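You operate a simulated robot arm through the tools that you are given. There is no shell and no other tool. Be economical: measure what you need, move in short steps, check, and stop when the job is done.

You are at the controls of a simulated robot arm. One attempt, no reset.

## Task
Take the white spacer from the top of the side bench and put it on the sealant sample there.

It is judged by the outcome, as a careful person would: the job done as asked, and still so three seconds after it is handed in. It fails if anything else is knocked over, pushed out of place, dropped, spilled or broken.

## Robot
A 7-joint arm with a two-finger parallel gripper, fixed in place. Base frame: the origin is at the foot of the arm, x ahead of it, y to its left, z up; the work surface is at about z = 0. Lengths are in m, angles in degrees, forces in N, time in s.
With the tool pointing down near the work surface it reaches from about 0.22 to 0.58 m from the base axis. Its first joint turns from -66.0 to 66.0 degrees. Payload 2.5 kg.
The TCP is the grasp point between the finger pads, 0.023 m short of the fingertips. In the tool frame z runs along the fingers and y along their closing line. The gripper opens to 0.094 m. The fingers are 0.038 m wide and 0.01 m thick; the gripper's body (0.054 by 0.096 m) begins 0.039 m behind the TCP.
Orientation is told as [roll, pitch, yaw] about the base's x, y, z axes, in that order, counted from this pose: with the fingers straight down and closing along the base's y, the tool's x points along the base's -x, its y along +y and its z along -z.

## Interface
- The arm moves only by the tool send_rows. Its arguments are lists of equal length, an entry for each row: "gripper": the finger opening in m, from 0 to 0.094; "slide": the shift along the base's x, y, z in m, a list of three; "angular": the turn, a rotation vector about the base's x, y, z in degrees, a list of three. In form: {"gripper": [gripper, ...], "slide": [[tx, ty, tz], ...], "angular": [[rx, ry, rz], ...]}. A call has 1 to 8 rows; each row shifts and turns the commanded pose from where the row before left it. A row lasts 0.2 s, in which the tool goes at most 0.05 m and 8.6 degrees; a call with a longer step from one row to the next is refused whole, and so is a gripper value outside its range. Where a pose cannot be reached the arm comes as near as it can. A force on the tool above 40 N (or 10 N above the force at the start of the call, whichever is more), or a blocked arm, ends the call early, and 0.2 s more pass. Each finger travels about 0.108 m/s and halts on what it meets, pressing with about 42 N; the grip force reading is that of the motor and also rises with nothing between the fingers. The clock runs only during rows and for 0.2 s after the last one: add rows that do not move to give the fingers time. The reply holds the time, the measured pose of the TCP, the force on the tool along the base axes, the opening and the grip force, in the units named above and with some noise.
- Cameras (640 x 400 px; columns grow to the right, rows downward): "scene" is fixed at [0.1202, -0.4135, 0.5323]; the picture's right is [0.80, -0.60, 0.00], its down [-0.40, -0.53, -0.75] and it looks along [0.45, 0.60, -0.66] (base axes); focal length 334 px, centre (320, 200). "wrist" rides on the gripper at [-0.039, 0, -0.044] in the tool frame; the picture's right is [0.00, -1.00, 0.00], its down [0.97, 0.00, -0.24] and it looks along [0.24, 0.00, 0.97] (tool axes); focal length 218 px, centre (320, 200).
- snapshot(camera): a new picture of that camera. It takes no simulated time.
- pixel_to_xyz(camera, pixels): for up to 12 pixels [column, row] of the newest picture of that camera ("zoom" is the newest enlarged one), the place [x, y, z] in the base frame of the surface seen there, good to about 0.002 m. It takes no simulated time.
- inspect(camera, box): a new picture of the part [left, top, right, bottom] of that camera's present view, enlarged. It takes no simulated time.
- job_done(): hands the job in; it is judged then, once.

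Go step by step. Measure first, check grasps and placings, and put right what went wrong. The budget is 60 turns and 26 pictures, counting those below and the enlarged ones. Unless the task says otherwise, let go and move clear before handing in, and close with one line.

The tools are called after ">>>" as name(argument=value, ...) on one line, values as JSON. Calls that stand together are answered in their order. send_rows: Moves the arm, as the interface text tells. Its arguments: {"type":"object","properties":{"gripper":{"type":"array"},"slide":{"type":"array"},"angular":{"type":"array"}},"required":["gripper","slide","angular"]} The other tools are called the same way: snapshot (camera) takes a picture; pixel_to_xyz (camera, pixels) gives the place of the surface under pixels of a picture; inspect (camera, box) takes an enlarged picture of a part of a camera's view; job_done () hands the job in.

At the start:

```text
time_s: 0.0
tcp_pos: [0.4013, -0.0904, 0.2102]
tcp_rot: [0.0, 0.0, 0.1]
wrist_force: [-0.9, 0.4, 0.0]
opening: 0.0938
gripper_force: 0.0
```

scene: 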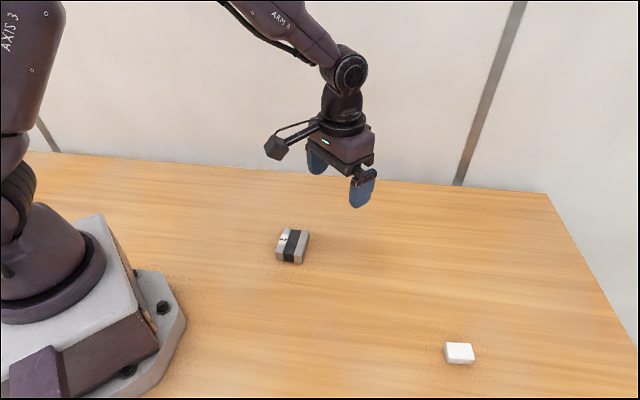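
wrist: 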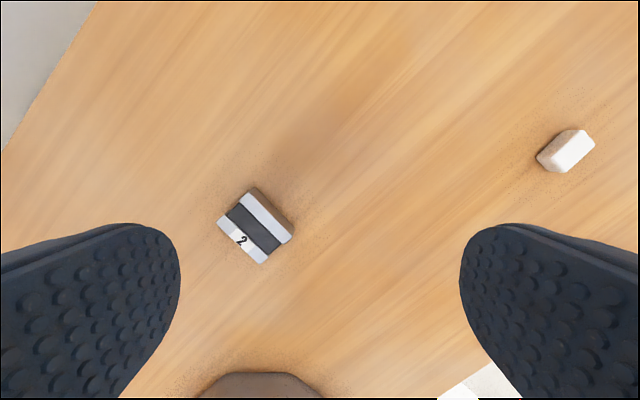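

The scene shows the white spacer near (459,353) and a grey/black block labelled "2" near (292,246), which is probably the sealant sample. I'll enlarge both.

>>> inspect(camera="scene", box=[252, 216, 332, 276])

>>> inspect(camera="wrist", box=[200, 170, 312, 282])

>>> pixel_to_xyz(camera="scene", pixels=[[447, 343], [471, 344], [474, 359], [448, 360], [460, 351], [448, 364], [285, 229], [308, 231], [300, 258], [276, 255], [292, 244], [288, 264]])

>>> pixel_to_xyz(camera="wrist", pixels=[[255, 190], [292, 235], [265, 262], [219, 223], [253, 228], [238, 212], [262, 210], [568, 150], [572, 131], [594, 146], [565, 171], [548, 154]])

```text
6.67 times, centred on (292, 246) of scene
```

zoom: 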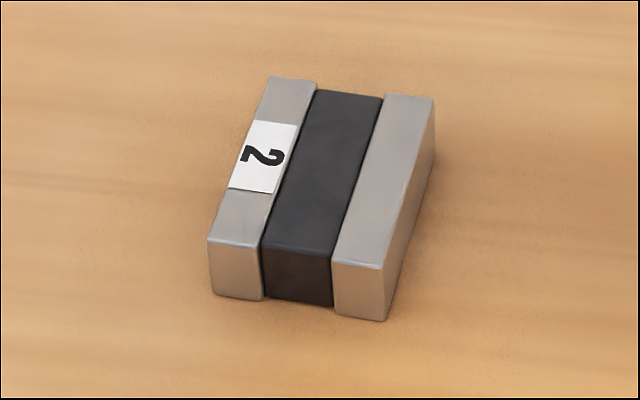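

```text
3.57 times, centred on (256, 226) of wrist
```

zoom: 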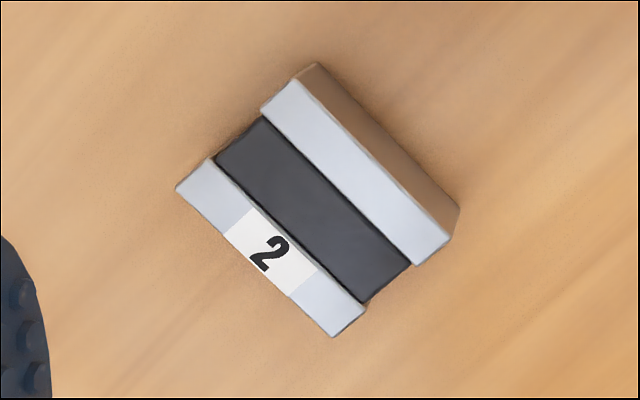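

```text
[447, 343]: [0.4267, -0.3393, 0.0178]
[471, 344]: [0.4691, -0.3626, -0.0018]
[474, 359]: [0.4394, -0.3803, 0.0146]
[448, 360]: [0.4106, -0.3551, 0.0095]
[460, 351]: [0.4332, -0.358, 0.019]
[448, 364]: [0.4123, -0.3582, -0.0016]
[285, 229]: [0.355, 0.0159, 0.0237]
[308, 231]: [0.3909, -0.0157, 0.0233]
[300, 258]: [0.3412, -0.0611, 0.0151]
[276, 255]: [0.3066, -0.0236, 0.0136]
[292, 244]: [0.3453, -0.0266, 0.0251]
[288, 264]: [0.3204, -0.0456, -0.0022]
```

```text
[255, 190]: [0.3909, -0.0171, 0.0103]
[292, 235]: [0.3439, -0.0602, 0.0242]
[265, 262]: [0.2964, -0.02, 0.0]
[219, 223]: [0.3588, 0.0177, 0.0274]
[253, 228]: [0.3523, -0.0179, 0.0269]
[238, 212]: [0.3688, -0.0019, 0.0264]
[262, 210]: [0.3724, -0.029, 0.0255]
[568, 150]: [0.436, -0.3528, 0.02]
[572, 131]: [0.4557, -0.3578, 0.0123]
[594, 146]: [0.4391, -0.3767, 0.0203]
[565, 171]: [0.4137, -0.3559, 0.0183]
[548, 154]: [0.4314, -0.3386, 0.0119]
```

The sample's top is at z≈0.026 and centred near (0.349, -0.022). The spacer's top is at z≈0.02 near (0.434, -0.358), so I'll enlarge it to get its corners and orientation.

>>> inspect(camera="scene", box=[430, 330, 490, 375])

```text
8.89 times, centred on (460, 352) of scene
```

zoom: 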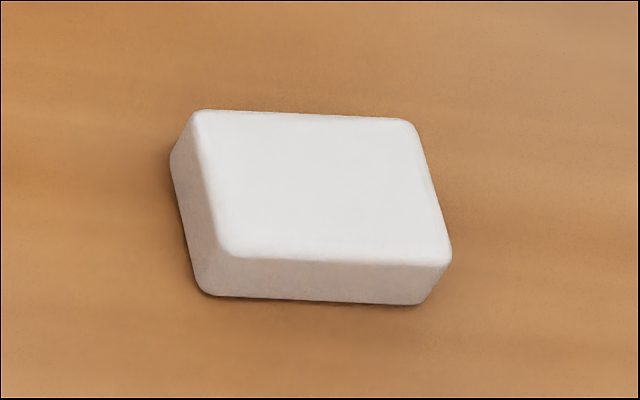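

>>> pixel_to_xyz(camera="zoom", pixels=[[205, 120], [402, 127], [438, 252], [235, 245], [320, 185], [300, 118], [340, 250], [215, 180], [425, 190]])

```text
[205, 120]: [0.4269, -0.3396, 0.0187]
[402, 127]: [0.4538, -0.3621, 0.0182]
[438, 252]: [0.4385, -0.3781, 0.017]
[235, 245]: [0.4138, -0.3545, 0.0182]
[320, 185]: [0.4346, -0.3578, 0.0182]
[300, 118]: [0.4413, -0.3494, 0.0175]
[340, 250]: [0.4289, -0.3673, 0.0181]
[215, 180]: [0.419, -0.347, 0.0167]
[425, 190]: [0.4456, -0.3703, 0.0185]
```

The spacer's top is at z≈0.018, with its centre at about (0.4335, -0.3585). Its long side (~0.038) runs at about -40° and its short side is about 0.024, so I'll move above it turned -40° to grip the short side.

>>> send_rows(gripper=[0.06, 0.06, 0.06, 0.06, 0.06, 0.06, 0.06, 0.06], slide=[[0.0046, -0.0383, -0.0129], [0.0046, -0.0383, -0.0129], [0.0046, -0.0383, -0.0129], [0.0046, -0.0383, -0.0129], [0.0046, -0.0383, -0.0129], [0.0046, -0.0383, -0.0129], [0.0046, -0.0383, -0.0128], [0, 0, 0]], angular=[[0, 0, -5.8], [0, 0, -5.8], [0, 0, -5.8], [0, 0, -5.8], [0, 0, -5.8], [0, 0, -5.8], [0, 0, -5.8], [0, 0, 0]])

>>> snapshot(camera="wrist")

```text
time_s: 1.8
tcp_pos: [0.436, -0.3632, 0.1199]
tcp_rot: [-0.1, 0.0, -40.7]
wrist_force: [0.4, -0.3, 0.3]
opening: 0.0601
gripper_force: 0.0
```

```text
20 pictures are left
```

wrist: 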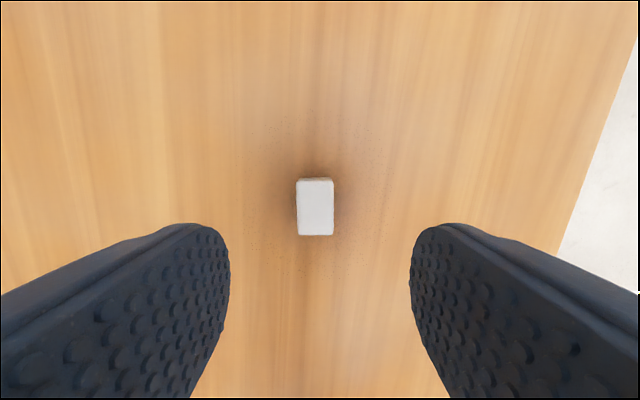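

The spacer is well aligned, at (315,206). The measured TCP is about 5 mm beyond the intended point, so I'll locate the spacer from this view.

>>> pixel_to_xyz(camera="wrist", pixels=[[300, 186], [330, 186], [300, 232], [331, 232], [315, 208], [315, 180], [315, 234], [299, 208], [331, 208]])

>>> send_rows(gripper=[0.06], slide=[[0, 0, 0]], angular=[[0, 0, 0]])

```text
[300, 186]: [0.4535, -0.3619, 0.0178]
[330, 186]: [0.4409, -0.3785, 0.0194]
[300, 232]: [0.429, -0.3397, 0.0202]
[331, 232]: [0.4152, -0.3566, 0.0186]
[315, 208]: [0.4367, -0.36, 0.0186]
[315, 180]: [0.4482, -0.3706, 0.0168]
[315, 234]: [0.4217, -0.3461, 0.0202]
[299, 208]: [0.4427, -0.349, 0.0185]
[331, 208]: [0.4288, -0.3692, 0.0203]
```

```text
time_s: 2.2
tcp_pos: [0.4356, -0.3624, 0.1208]
tcp_rot: [0.0, 0.0, -40.7]
wrist_force: [-0.2, 0.9, 0.2]
opening: 0.06
gripper_force: 0.0
```

The spacer's centre is (0.435, -0.359), so I'll correct by a few mm and descend to TCP z≈0.028, leaving the fingertips about 5 mm above the bench.

>>> send_rows(gripper=[0.06, 0.06, 0.06, 0.06, 0.06, 0.06], slide=[[-0.001, 0.0035, -0.02], [0, 0, -0.025], [0, 0, -0.02], [0, 0, -0.015], [0, 0, -0.0125], [0, 0, 0]], angular=[[0, 0, 0], [0, 0, 0], [0, 0, 0], [0, 0, 0], [0, 0, 0], [0, 0, 0]])

>>> snapshot(camera="wrist")

```text
time_s: 3.6
tcp_pos: [0.434, -0.3573, 0.027]
tcp_rot: [0.0, 0.1, -40.6]
wrist_force: [0.1, 0.6, -0.7]
opening: 0.0599
gripper_force: 0.1
```

```text
19 pictures are left
```

wrist: 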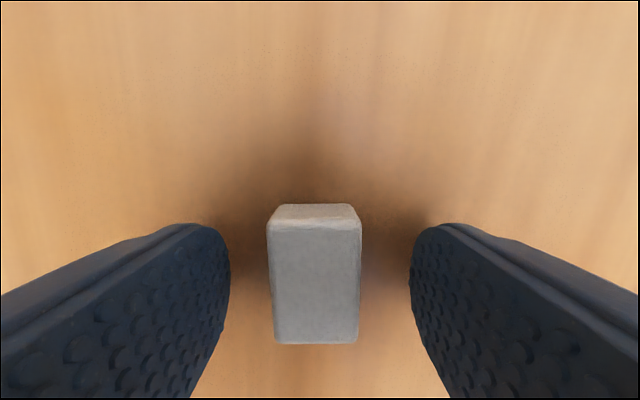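

The spacer sits centred between the fingers (columns 267–361), so I'll close on it and lift only slightly.

>>> send_rows(gripper=[0.04, 0.025, 0.015, 0.015, 0.015, 0.015], slide=[[0, 0, 0], [0, 0, 0], [0, 0, 0], [0, 0, 0], [0, 0, 0], [0, 0, 0.02]], angular=[[0, 0, 0], [0, 0, 0], [0, 0, 0], [0, 0, 0], [0, 0, 0], [0, 0, 0]])

>>> snapshot(camera="wrist")

```text
time_s: 5.0
tcp_pos: [0.4335, -0.3565, 0.048]
tcp_rot: [0.0, -0.1, -40.5]
wrist_force: [0.0, 0.3, -0.8]
opening: 0.0241
gripper_force: 42.4
```

```text
18 pictures are left
```

wrist: 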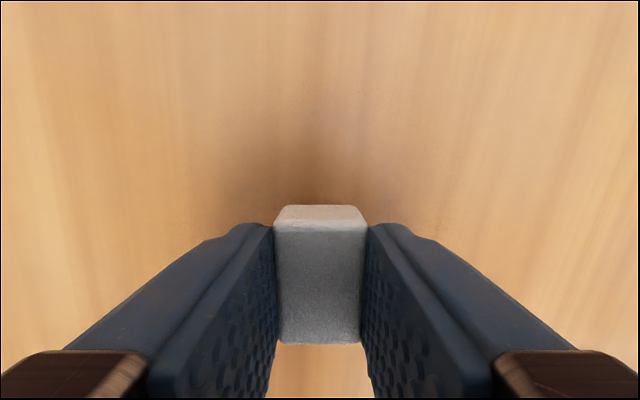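

The spacer is held (opening 0.0241, grip 42 N) and has lifted clear. I'll raise it and carry it to the sample.

>>> send_rows(gripper=[0.015, 0.015, 0.015, 0.015, 0.015, 0.015, 0.015, 0.015], slide=[[0, 0, 0.03], [0, 0.01, 0.035], [-0.012, 0.04, 0.015], [-0.012, 0.045, 0], [-0.012, 0.045, 0], [-0.012, 0.045, 0], [-0.012, 0.045, 0], [-0.0, 0.03, 0]], angular=[[0, 0, 0], [0, 0, 0], [0, 0, 0], [0, 0, 0], [0, 0, 0], [0, 0, 0], [0, 0, 0], [0, 0, 0]])

>>> snapshot(camera="wrist")

>>> snapshot(camera="scene")

```text
time_s: 6.8
tcp_pos: [0.3722, -0.0978, 0.1246]
tcp_rot: [0.0, 0.0, -40.7]
wrist_force: [-0.2, 0.7, -0.2]
opening: 0.0243
gripper_force: 42.1
```

```text
17 pictures are left
```

wrist: 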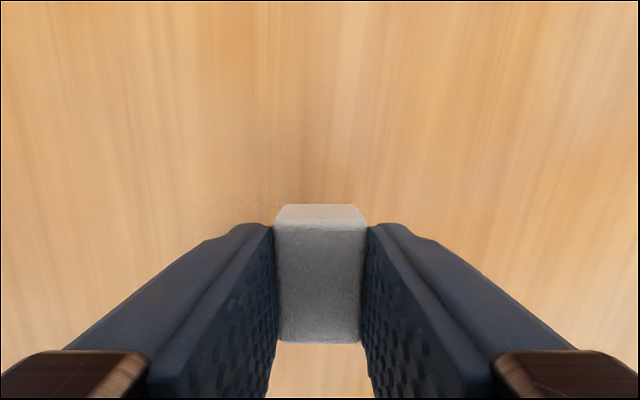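

```text
16 pictures are left
```

scene: 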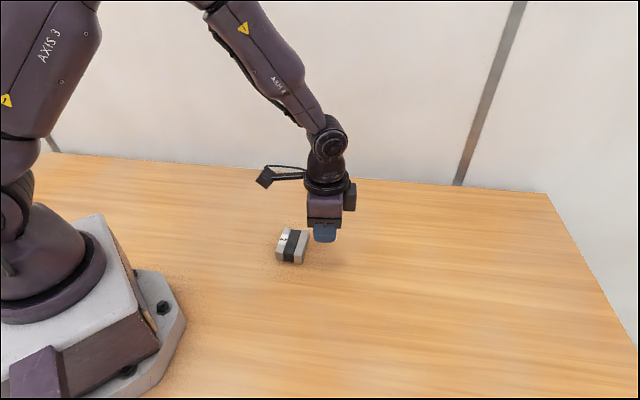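

The spacer is still held. The sample is unobstructed at (292,246), so I'll measure its top corners closely.

>>> inspect(camera="scene", box=[252, 216, 332, 276])

>>> pixel_to_xyz(camera="zoom", pixels=[[272, 82], [430, 102], [380, 262], [212, 238], [316, 92], [382, 98], [330, 250], [263, 240], [320, 175], [240, 160], [380, 190], [345, 130]])

```text
6.67 times, centred on (292, 246) of scene
```

zoom: 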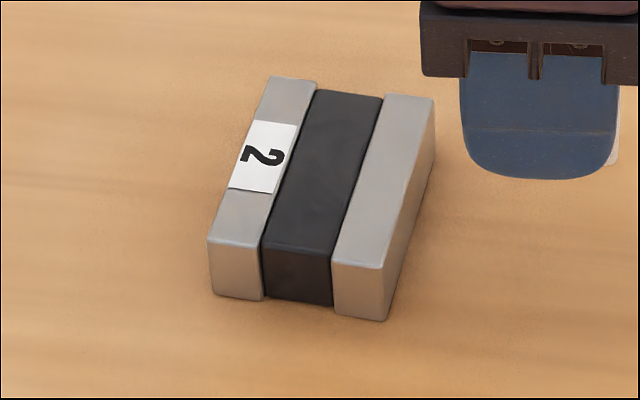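

```text
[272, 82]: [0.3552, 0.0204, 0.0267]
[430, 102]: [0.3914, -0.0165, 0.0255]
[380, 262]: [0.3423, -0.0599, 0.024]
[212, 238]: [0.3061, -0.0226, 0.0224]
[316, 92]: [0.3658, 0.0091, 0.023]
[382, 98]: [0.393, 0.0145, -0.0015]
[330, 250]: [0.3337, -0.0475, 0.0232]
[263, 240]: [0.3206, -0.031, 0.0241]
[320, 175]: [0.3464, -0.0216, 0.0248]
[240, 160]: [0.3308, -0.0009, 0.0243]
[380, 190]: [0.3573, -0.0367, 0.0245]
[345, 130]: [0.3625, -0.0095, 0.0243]
```

The sample's top is centred at (0.349, -0.020), with its across-strip axis at about -47°. I'll move over it, turn -6.5°, and lower to TCP z≈0.075 (contact expected near 0.052).

>>> send_rows(gripper=[0.015, 0.015, 0.015, 0.015, 0.015, 0.015], slide=[[-0.0126, 0.04, 0], [-0.0126, 0.0398, 0], [0, 0, 0], [0, 0, -0.025], [0, 0, -0.025], [0, 0, 0]], angular=[[0, 0, -3.2], [0, 0, -3.3], [0, 0, 0], [0, 0, 0], [0, 0, 0], [0, 0, 0]])

>>> snapshot(camera="wrist")

>>> inspect(camera="scene", box=[242, 196, 342, 276])

```text
time_s: 8.2
tcp_pos: [0.348, -0.0147, 0.0765]
tcp_rot: [0.0, 0.0, -47.1]
wrist_force: [-0.1, -0.9, 0.2]
opening: 0.0244
gripper_force: 42.5
```

```text
14 pictures are left
```

wrist: 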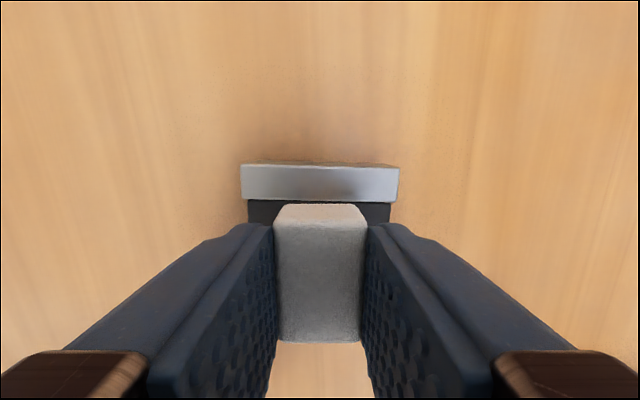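

```text
5.00 times, centred on (292, 236) of scene
```

zoom: 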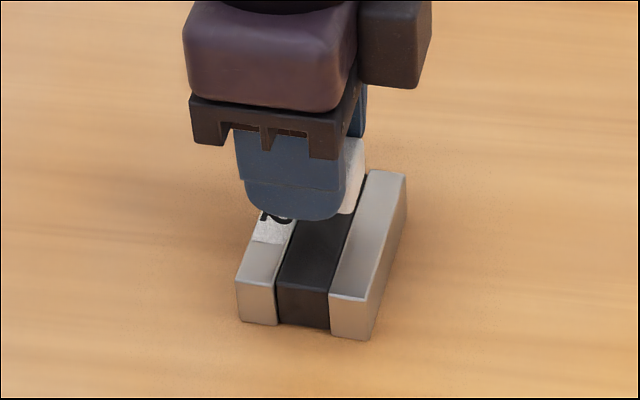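

Orientation and sideways centring look right (sample columns 241–399, spacer 274–366). I'll check how the spacer sits along its own length using points on both.

>>> pixel_to_xyz(camera="wrist", pixels=[[320, 168], [320, 198], [320, 208], [320, 222], [320, 228], [320, 338], [245, 170], [395, 170], [245, 198], [394, 198], [256, 212], [320, 341]])

```text
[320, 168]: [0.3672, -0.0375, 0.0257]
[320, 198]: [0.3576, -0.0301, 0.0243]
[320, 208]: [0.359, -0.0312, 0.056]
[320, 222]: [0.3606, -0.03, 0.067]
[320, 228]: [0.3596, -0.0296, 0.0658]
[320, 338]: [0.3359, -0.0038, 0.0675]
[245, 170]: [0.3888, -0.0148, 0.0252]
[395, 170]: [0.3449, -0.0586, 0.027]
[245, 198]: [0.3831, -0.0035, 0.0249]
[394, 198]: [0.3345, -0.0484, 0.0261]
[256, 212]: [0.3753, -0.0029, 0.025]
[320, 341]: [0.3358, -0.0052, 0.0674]
```

The spacer's centre is (0.348, -0.017) against the sample's (0.349, -0.019), and the gap below it is about 0.023. I'll nudge it into line and descend most of the way.

>>> send_rows(gripper=[0.015, 0.015, 0.015, 0.015], slide=[[0.0008, -0.002, -0.008], [0, 0, -0.007], [0, 0, -0.004], [0, 0, 0]], angular=[[0, 0, 0], [0, 0, 0], [0, 0, 0], [0, 0, 0]])

>>> inspect(camera="scene", box=[252, 206, 332, 276])

```text
time_s: 9.2
tcp_pos: [0.3495, -0.0174, 0.0589]
tcp_rot: [0.0, 0.0, -47.1]
wrist_force: [1.2, -0.1, 0.0]
opening: 0.0245
gripper_force: 41.8
```

```text
5.71 times, centred on (292, 241) of scene
```

zoom: 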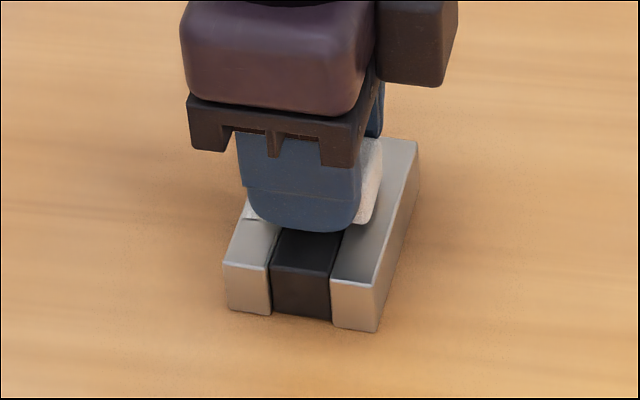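

A few mm remain and no contact force shows yet. I'll lower in 1.5 mm steps and watch the force.

>>> send_rows(gripper=[0.015, 0.015, 0.015, 0.015], slide=[[0, 0, -0.0015], [0, 0, -0.0015], [0, 0, -0.001], [0, 0, 0]], angular=[[0, 0, 0], [0, 0, 0], [0, 0, 0], [0, 0, 0]])

```text
time_s: 10.2
tcp_pos: [0.349, -0.0183, 0.054]
tcp_rot: [0.1, 0.0, -47.2]
wrist_force: [-0.2, -0.6, -0.8]
opening: 0.0241
gripper_force: 41.7
```

>>> send_rows(gripper=[0.015, 0.015], slide=[[0, 0, -0.001], [0, 0, 0]], angular=[[0, 0, 0], [0, 0, 0]])

```text
time_s: 10.8
tcp_pos: [0.3496, -0.0181, 0.0534]
tcp_rot: [0.0, 0.0, -47.1]
wrist_force: [-7.8, 0.5, 27.7]
opening: 0.0242
gripper_force: 41.8
```

The force rose to 28 N, so the spacer is seated. I'll back off 0.7 mm to ease the load, then open the fingers slowly.

>>> send_rows(gripper=[0.015, 0.026, 0.032, 0.044, 0.05, 0.05], slide=[[0, 0, -0.0], [0, 0, 0.0007], [0, 0, 0], [0, 0, 0], [0, 0, 0], [0, 0, 0]], angular=[[0, 0, 0], [0, 0, 0], [0, 0, 0], [0, 0, 0], [0, 0, 0], [0, 0, 0]])

>>> snapshot(camera="wrist")

```text
time_s: 12.2
tcp_pos: [0.3492, -0.0183, 0.0541]
tcp_rot: [0.0, 0.1, -47.1]
wrist_force: [0.2, -0.9, -0.6]
opening: 0.0499
gripper_force: 0.1
```

```text
11 pictures are left
```

wrist: 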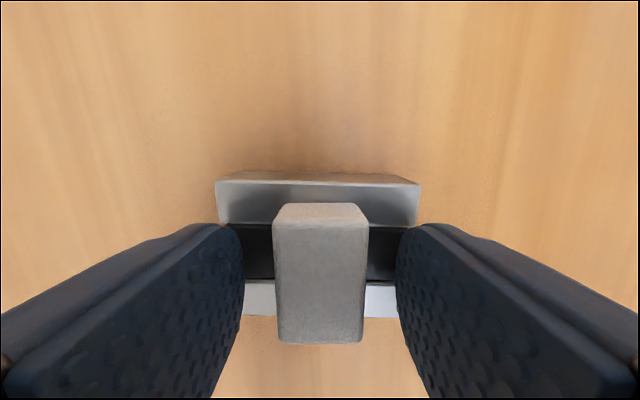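

The spacer stands free on the sample and the fingers are clear on both sides. I'll rise straight up and move away.

>>> send_rows(gripper=[0.05, 0.05, 0.05, 0.05, 0.05, 0.05, 0.05], slide=[[0, 0, 0.015], [0, 0, 0.025], [0, 0, 0.035], [0, 0, 0.035], [0, 0.035, 0.02], [0, 0.04, 0], [0, 0, 0]], angular=[[0, 0, 0], [0, 0, 0], [0, 0, 0], [0, 0, 0], [0, 0, 0], [0, 0, 0], [0, 0, 0]])

>>> inspect(camera="scene", box=[252, 206, 332, 276])

>>> snapshot(camera="wrist")

```text
time_s: 13.8
tcp_pos: [0.3484, 0.056, 0.186]
tcp_rot: [0.0, 0.0, -47.1]
wrist_force: [1.0, 0.5, 0.0]
opening: 0.05
gripper_force: 0.0
```

```text
5.71 times, centred on (292, 241) of scene
```

zoom: 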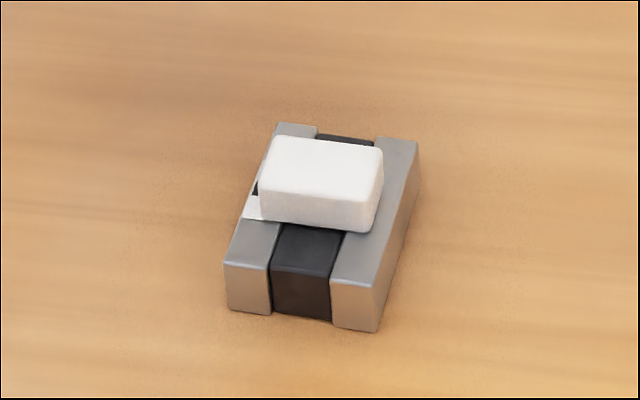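

```text
9 pictures are left
```

wrist: 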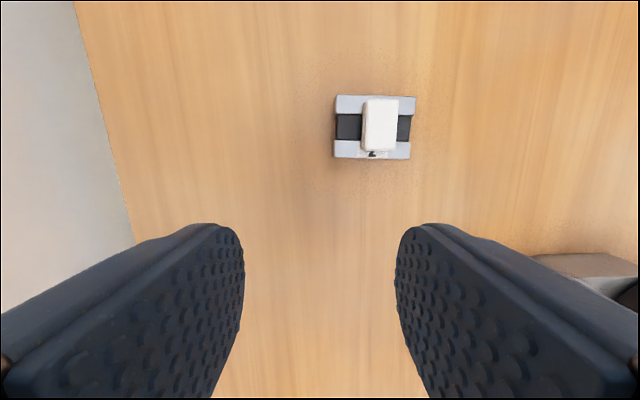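

The spacer lies flat across both bars of the sample, centred, the sample is where it was, and the arm is clear. I'm handing in.

>>> job_done()

```text
The job is handed in.
```

The white spacer is lying flat and centred on the sealant sample, the sample did not move, and the arm is clear.
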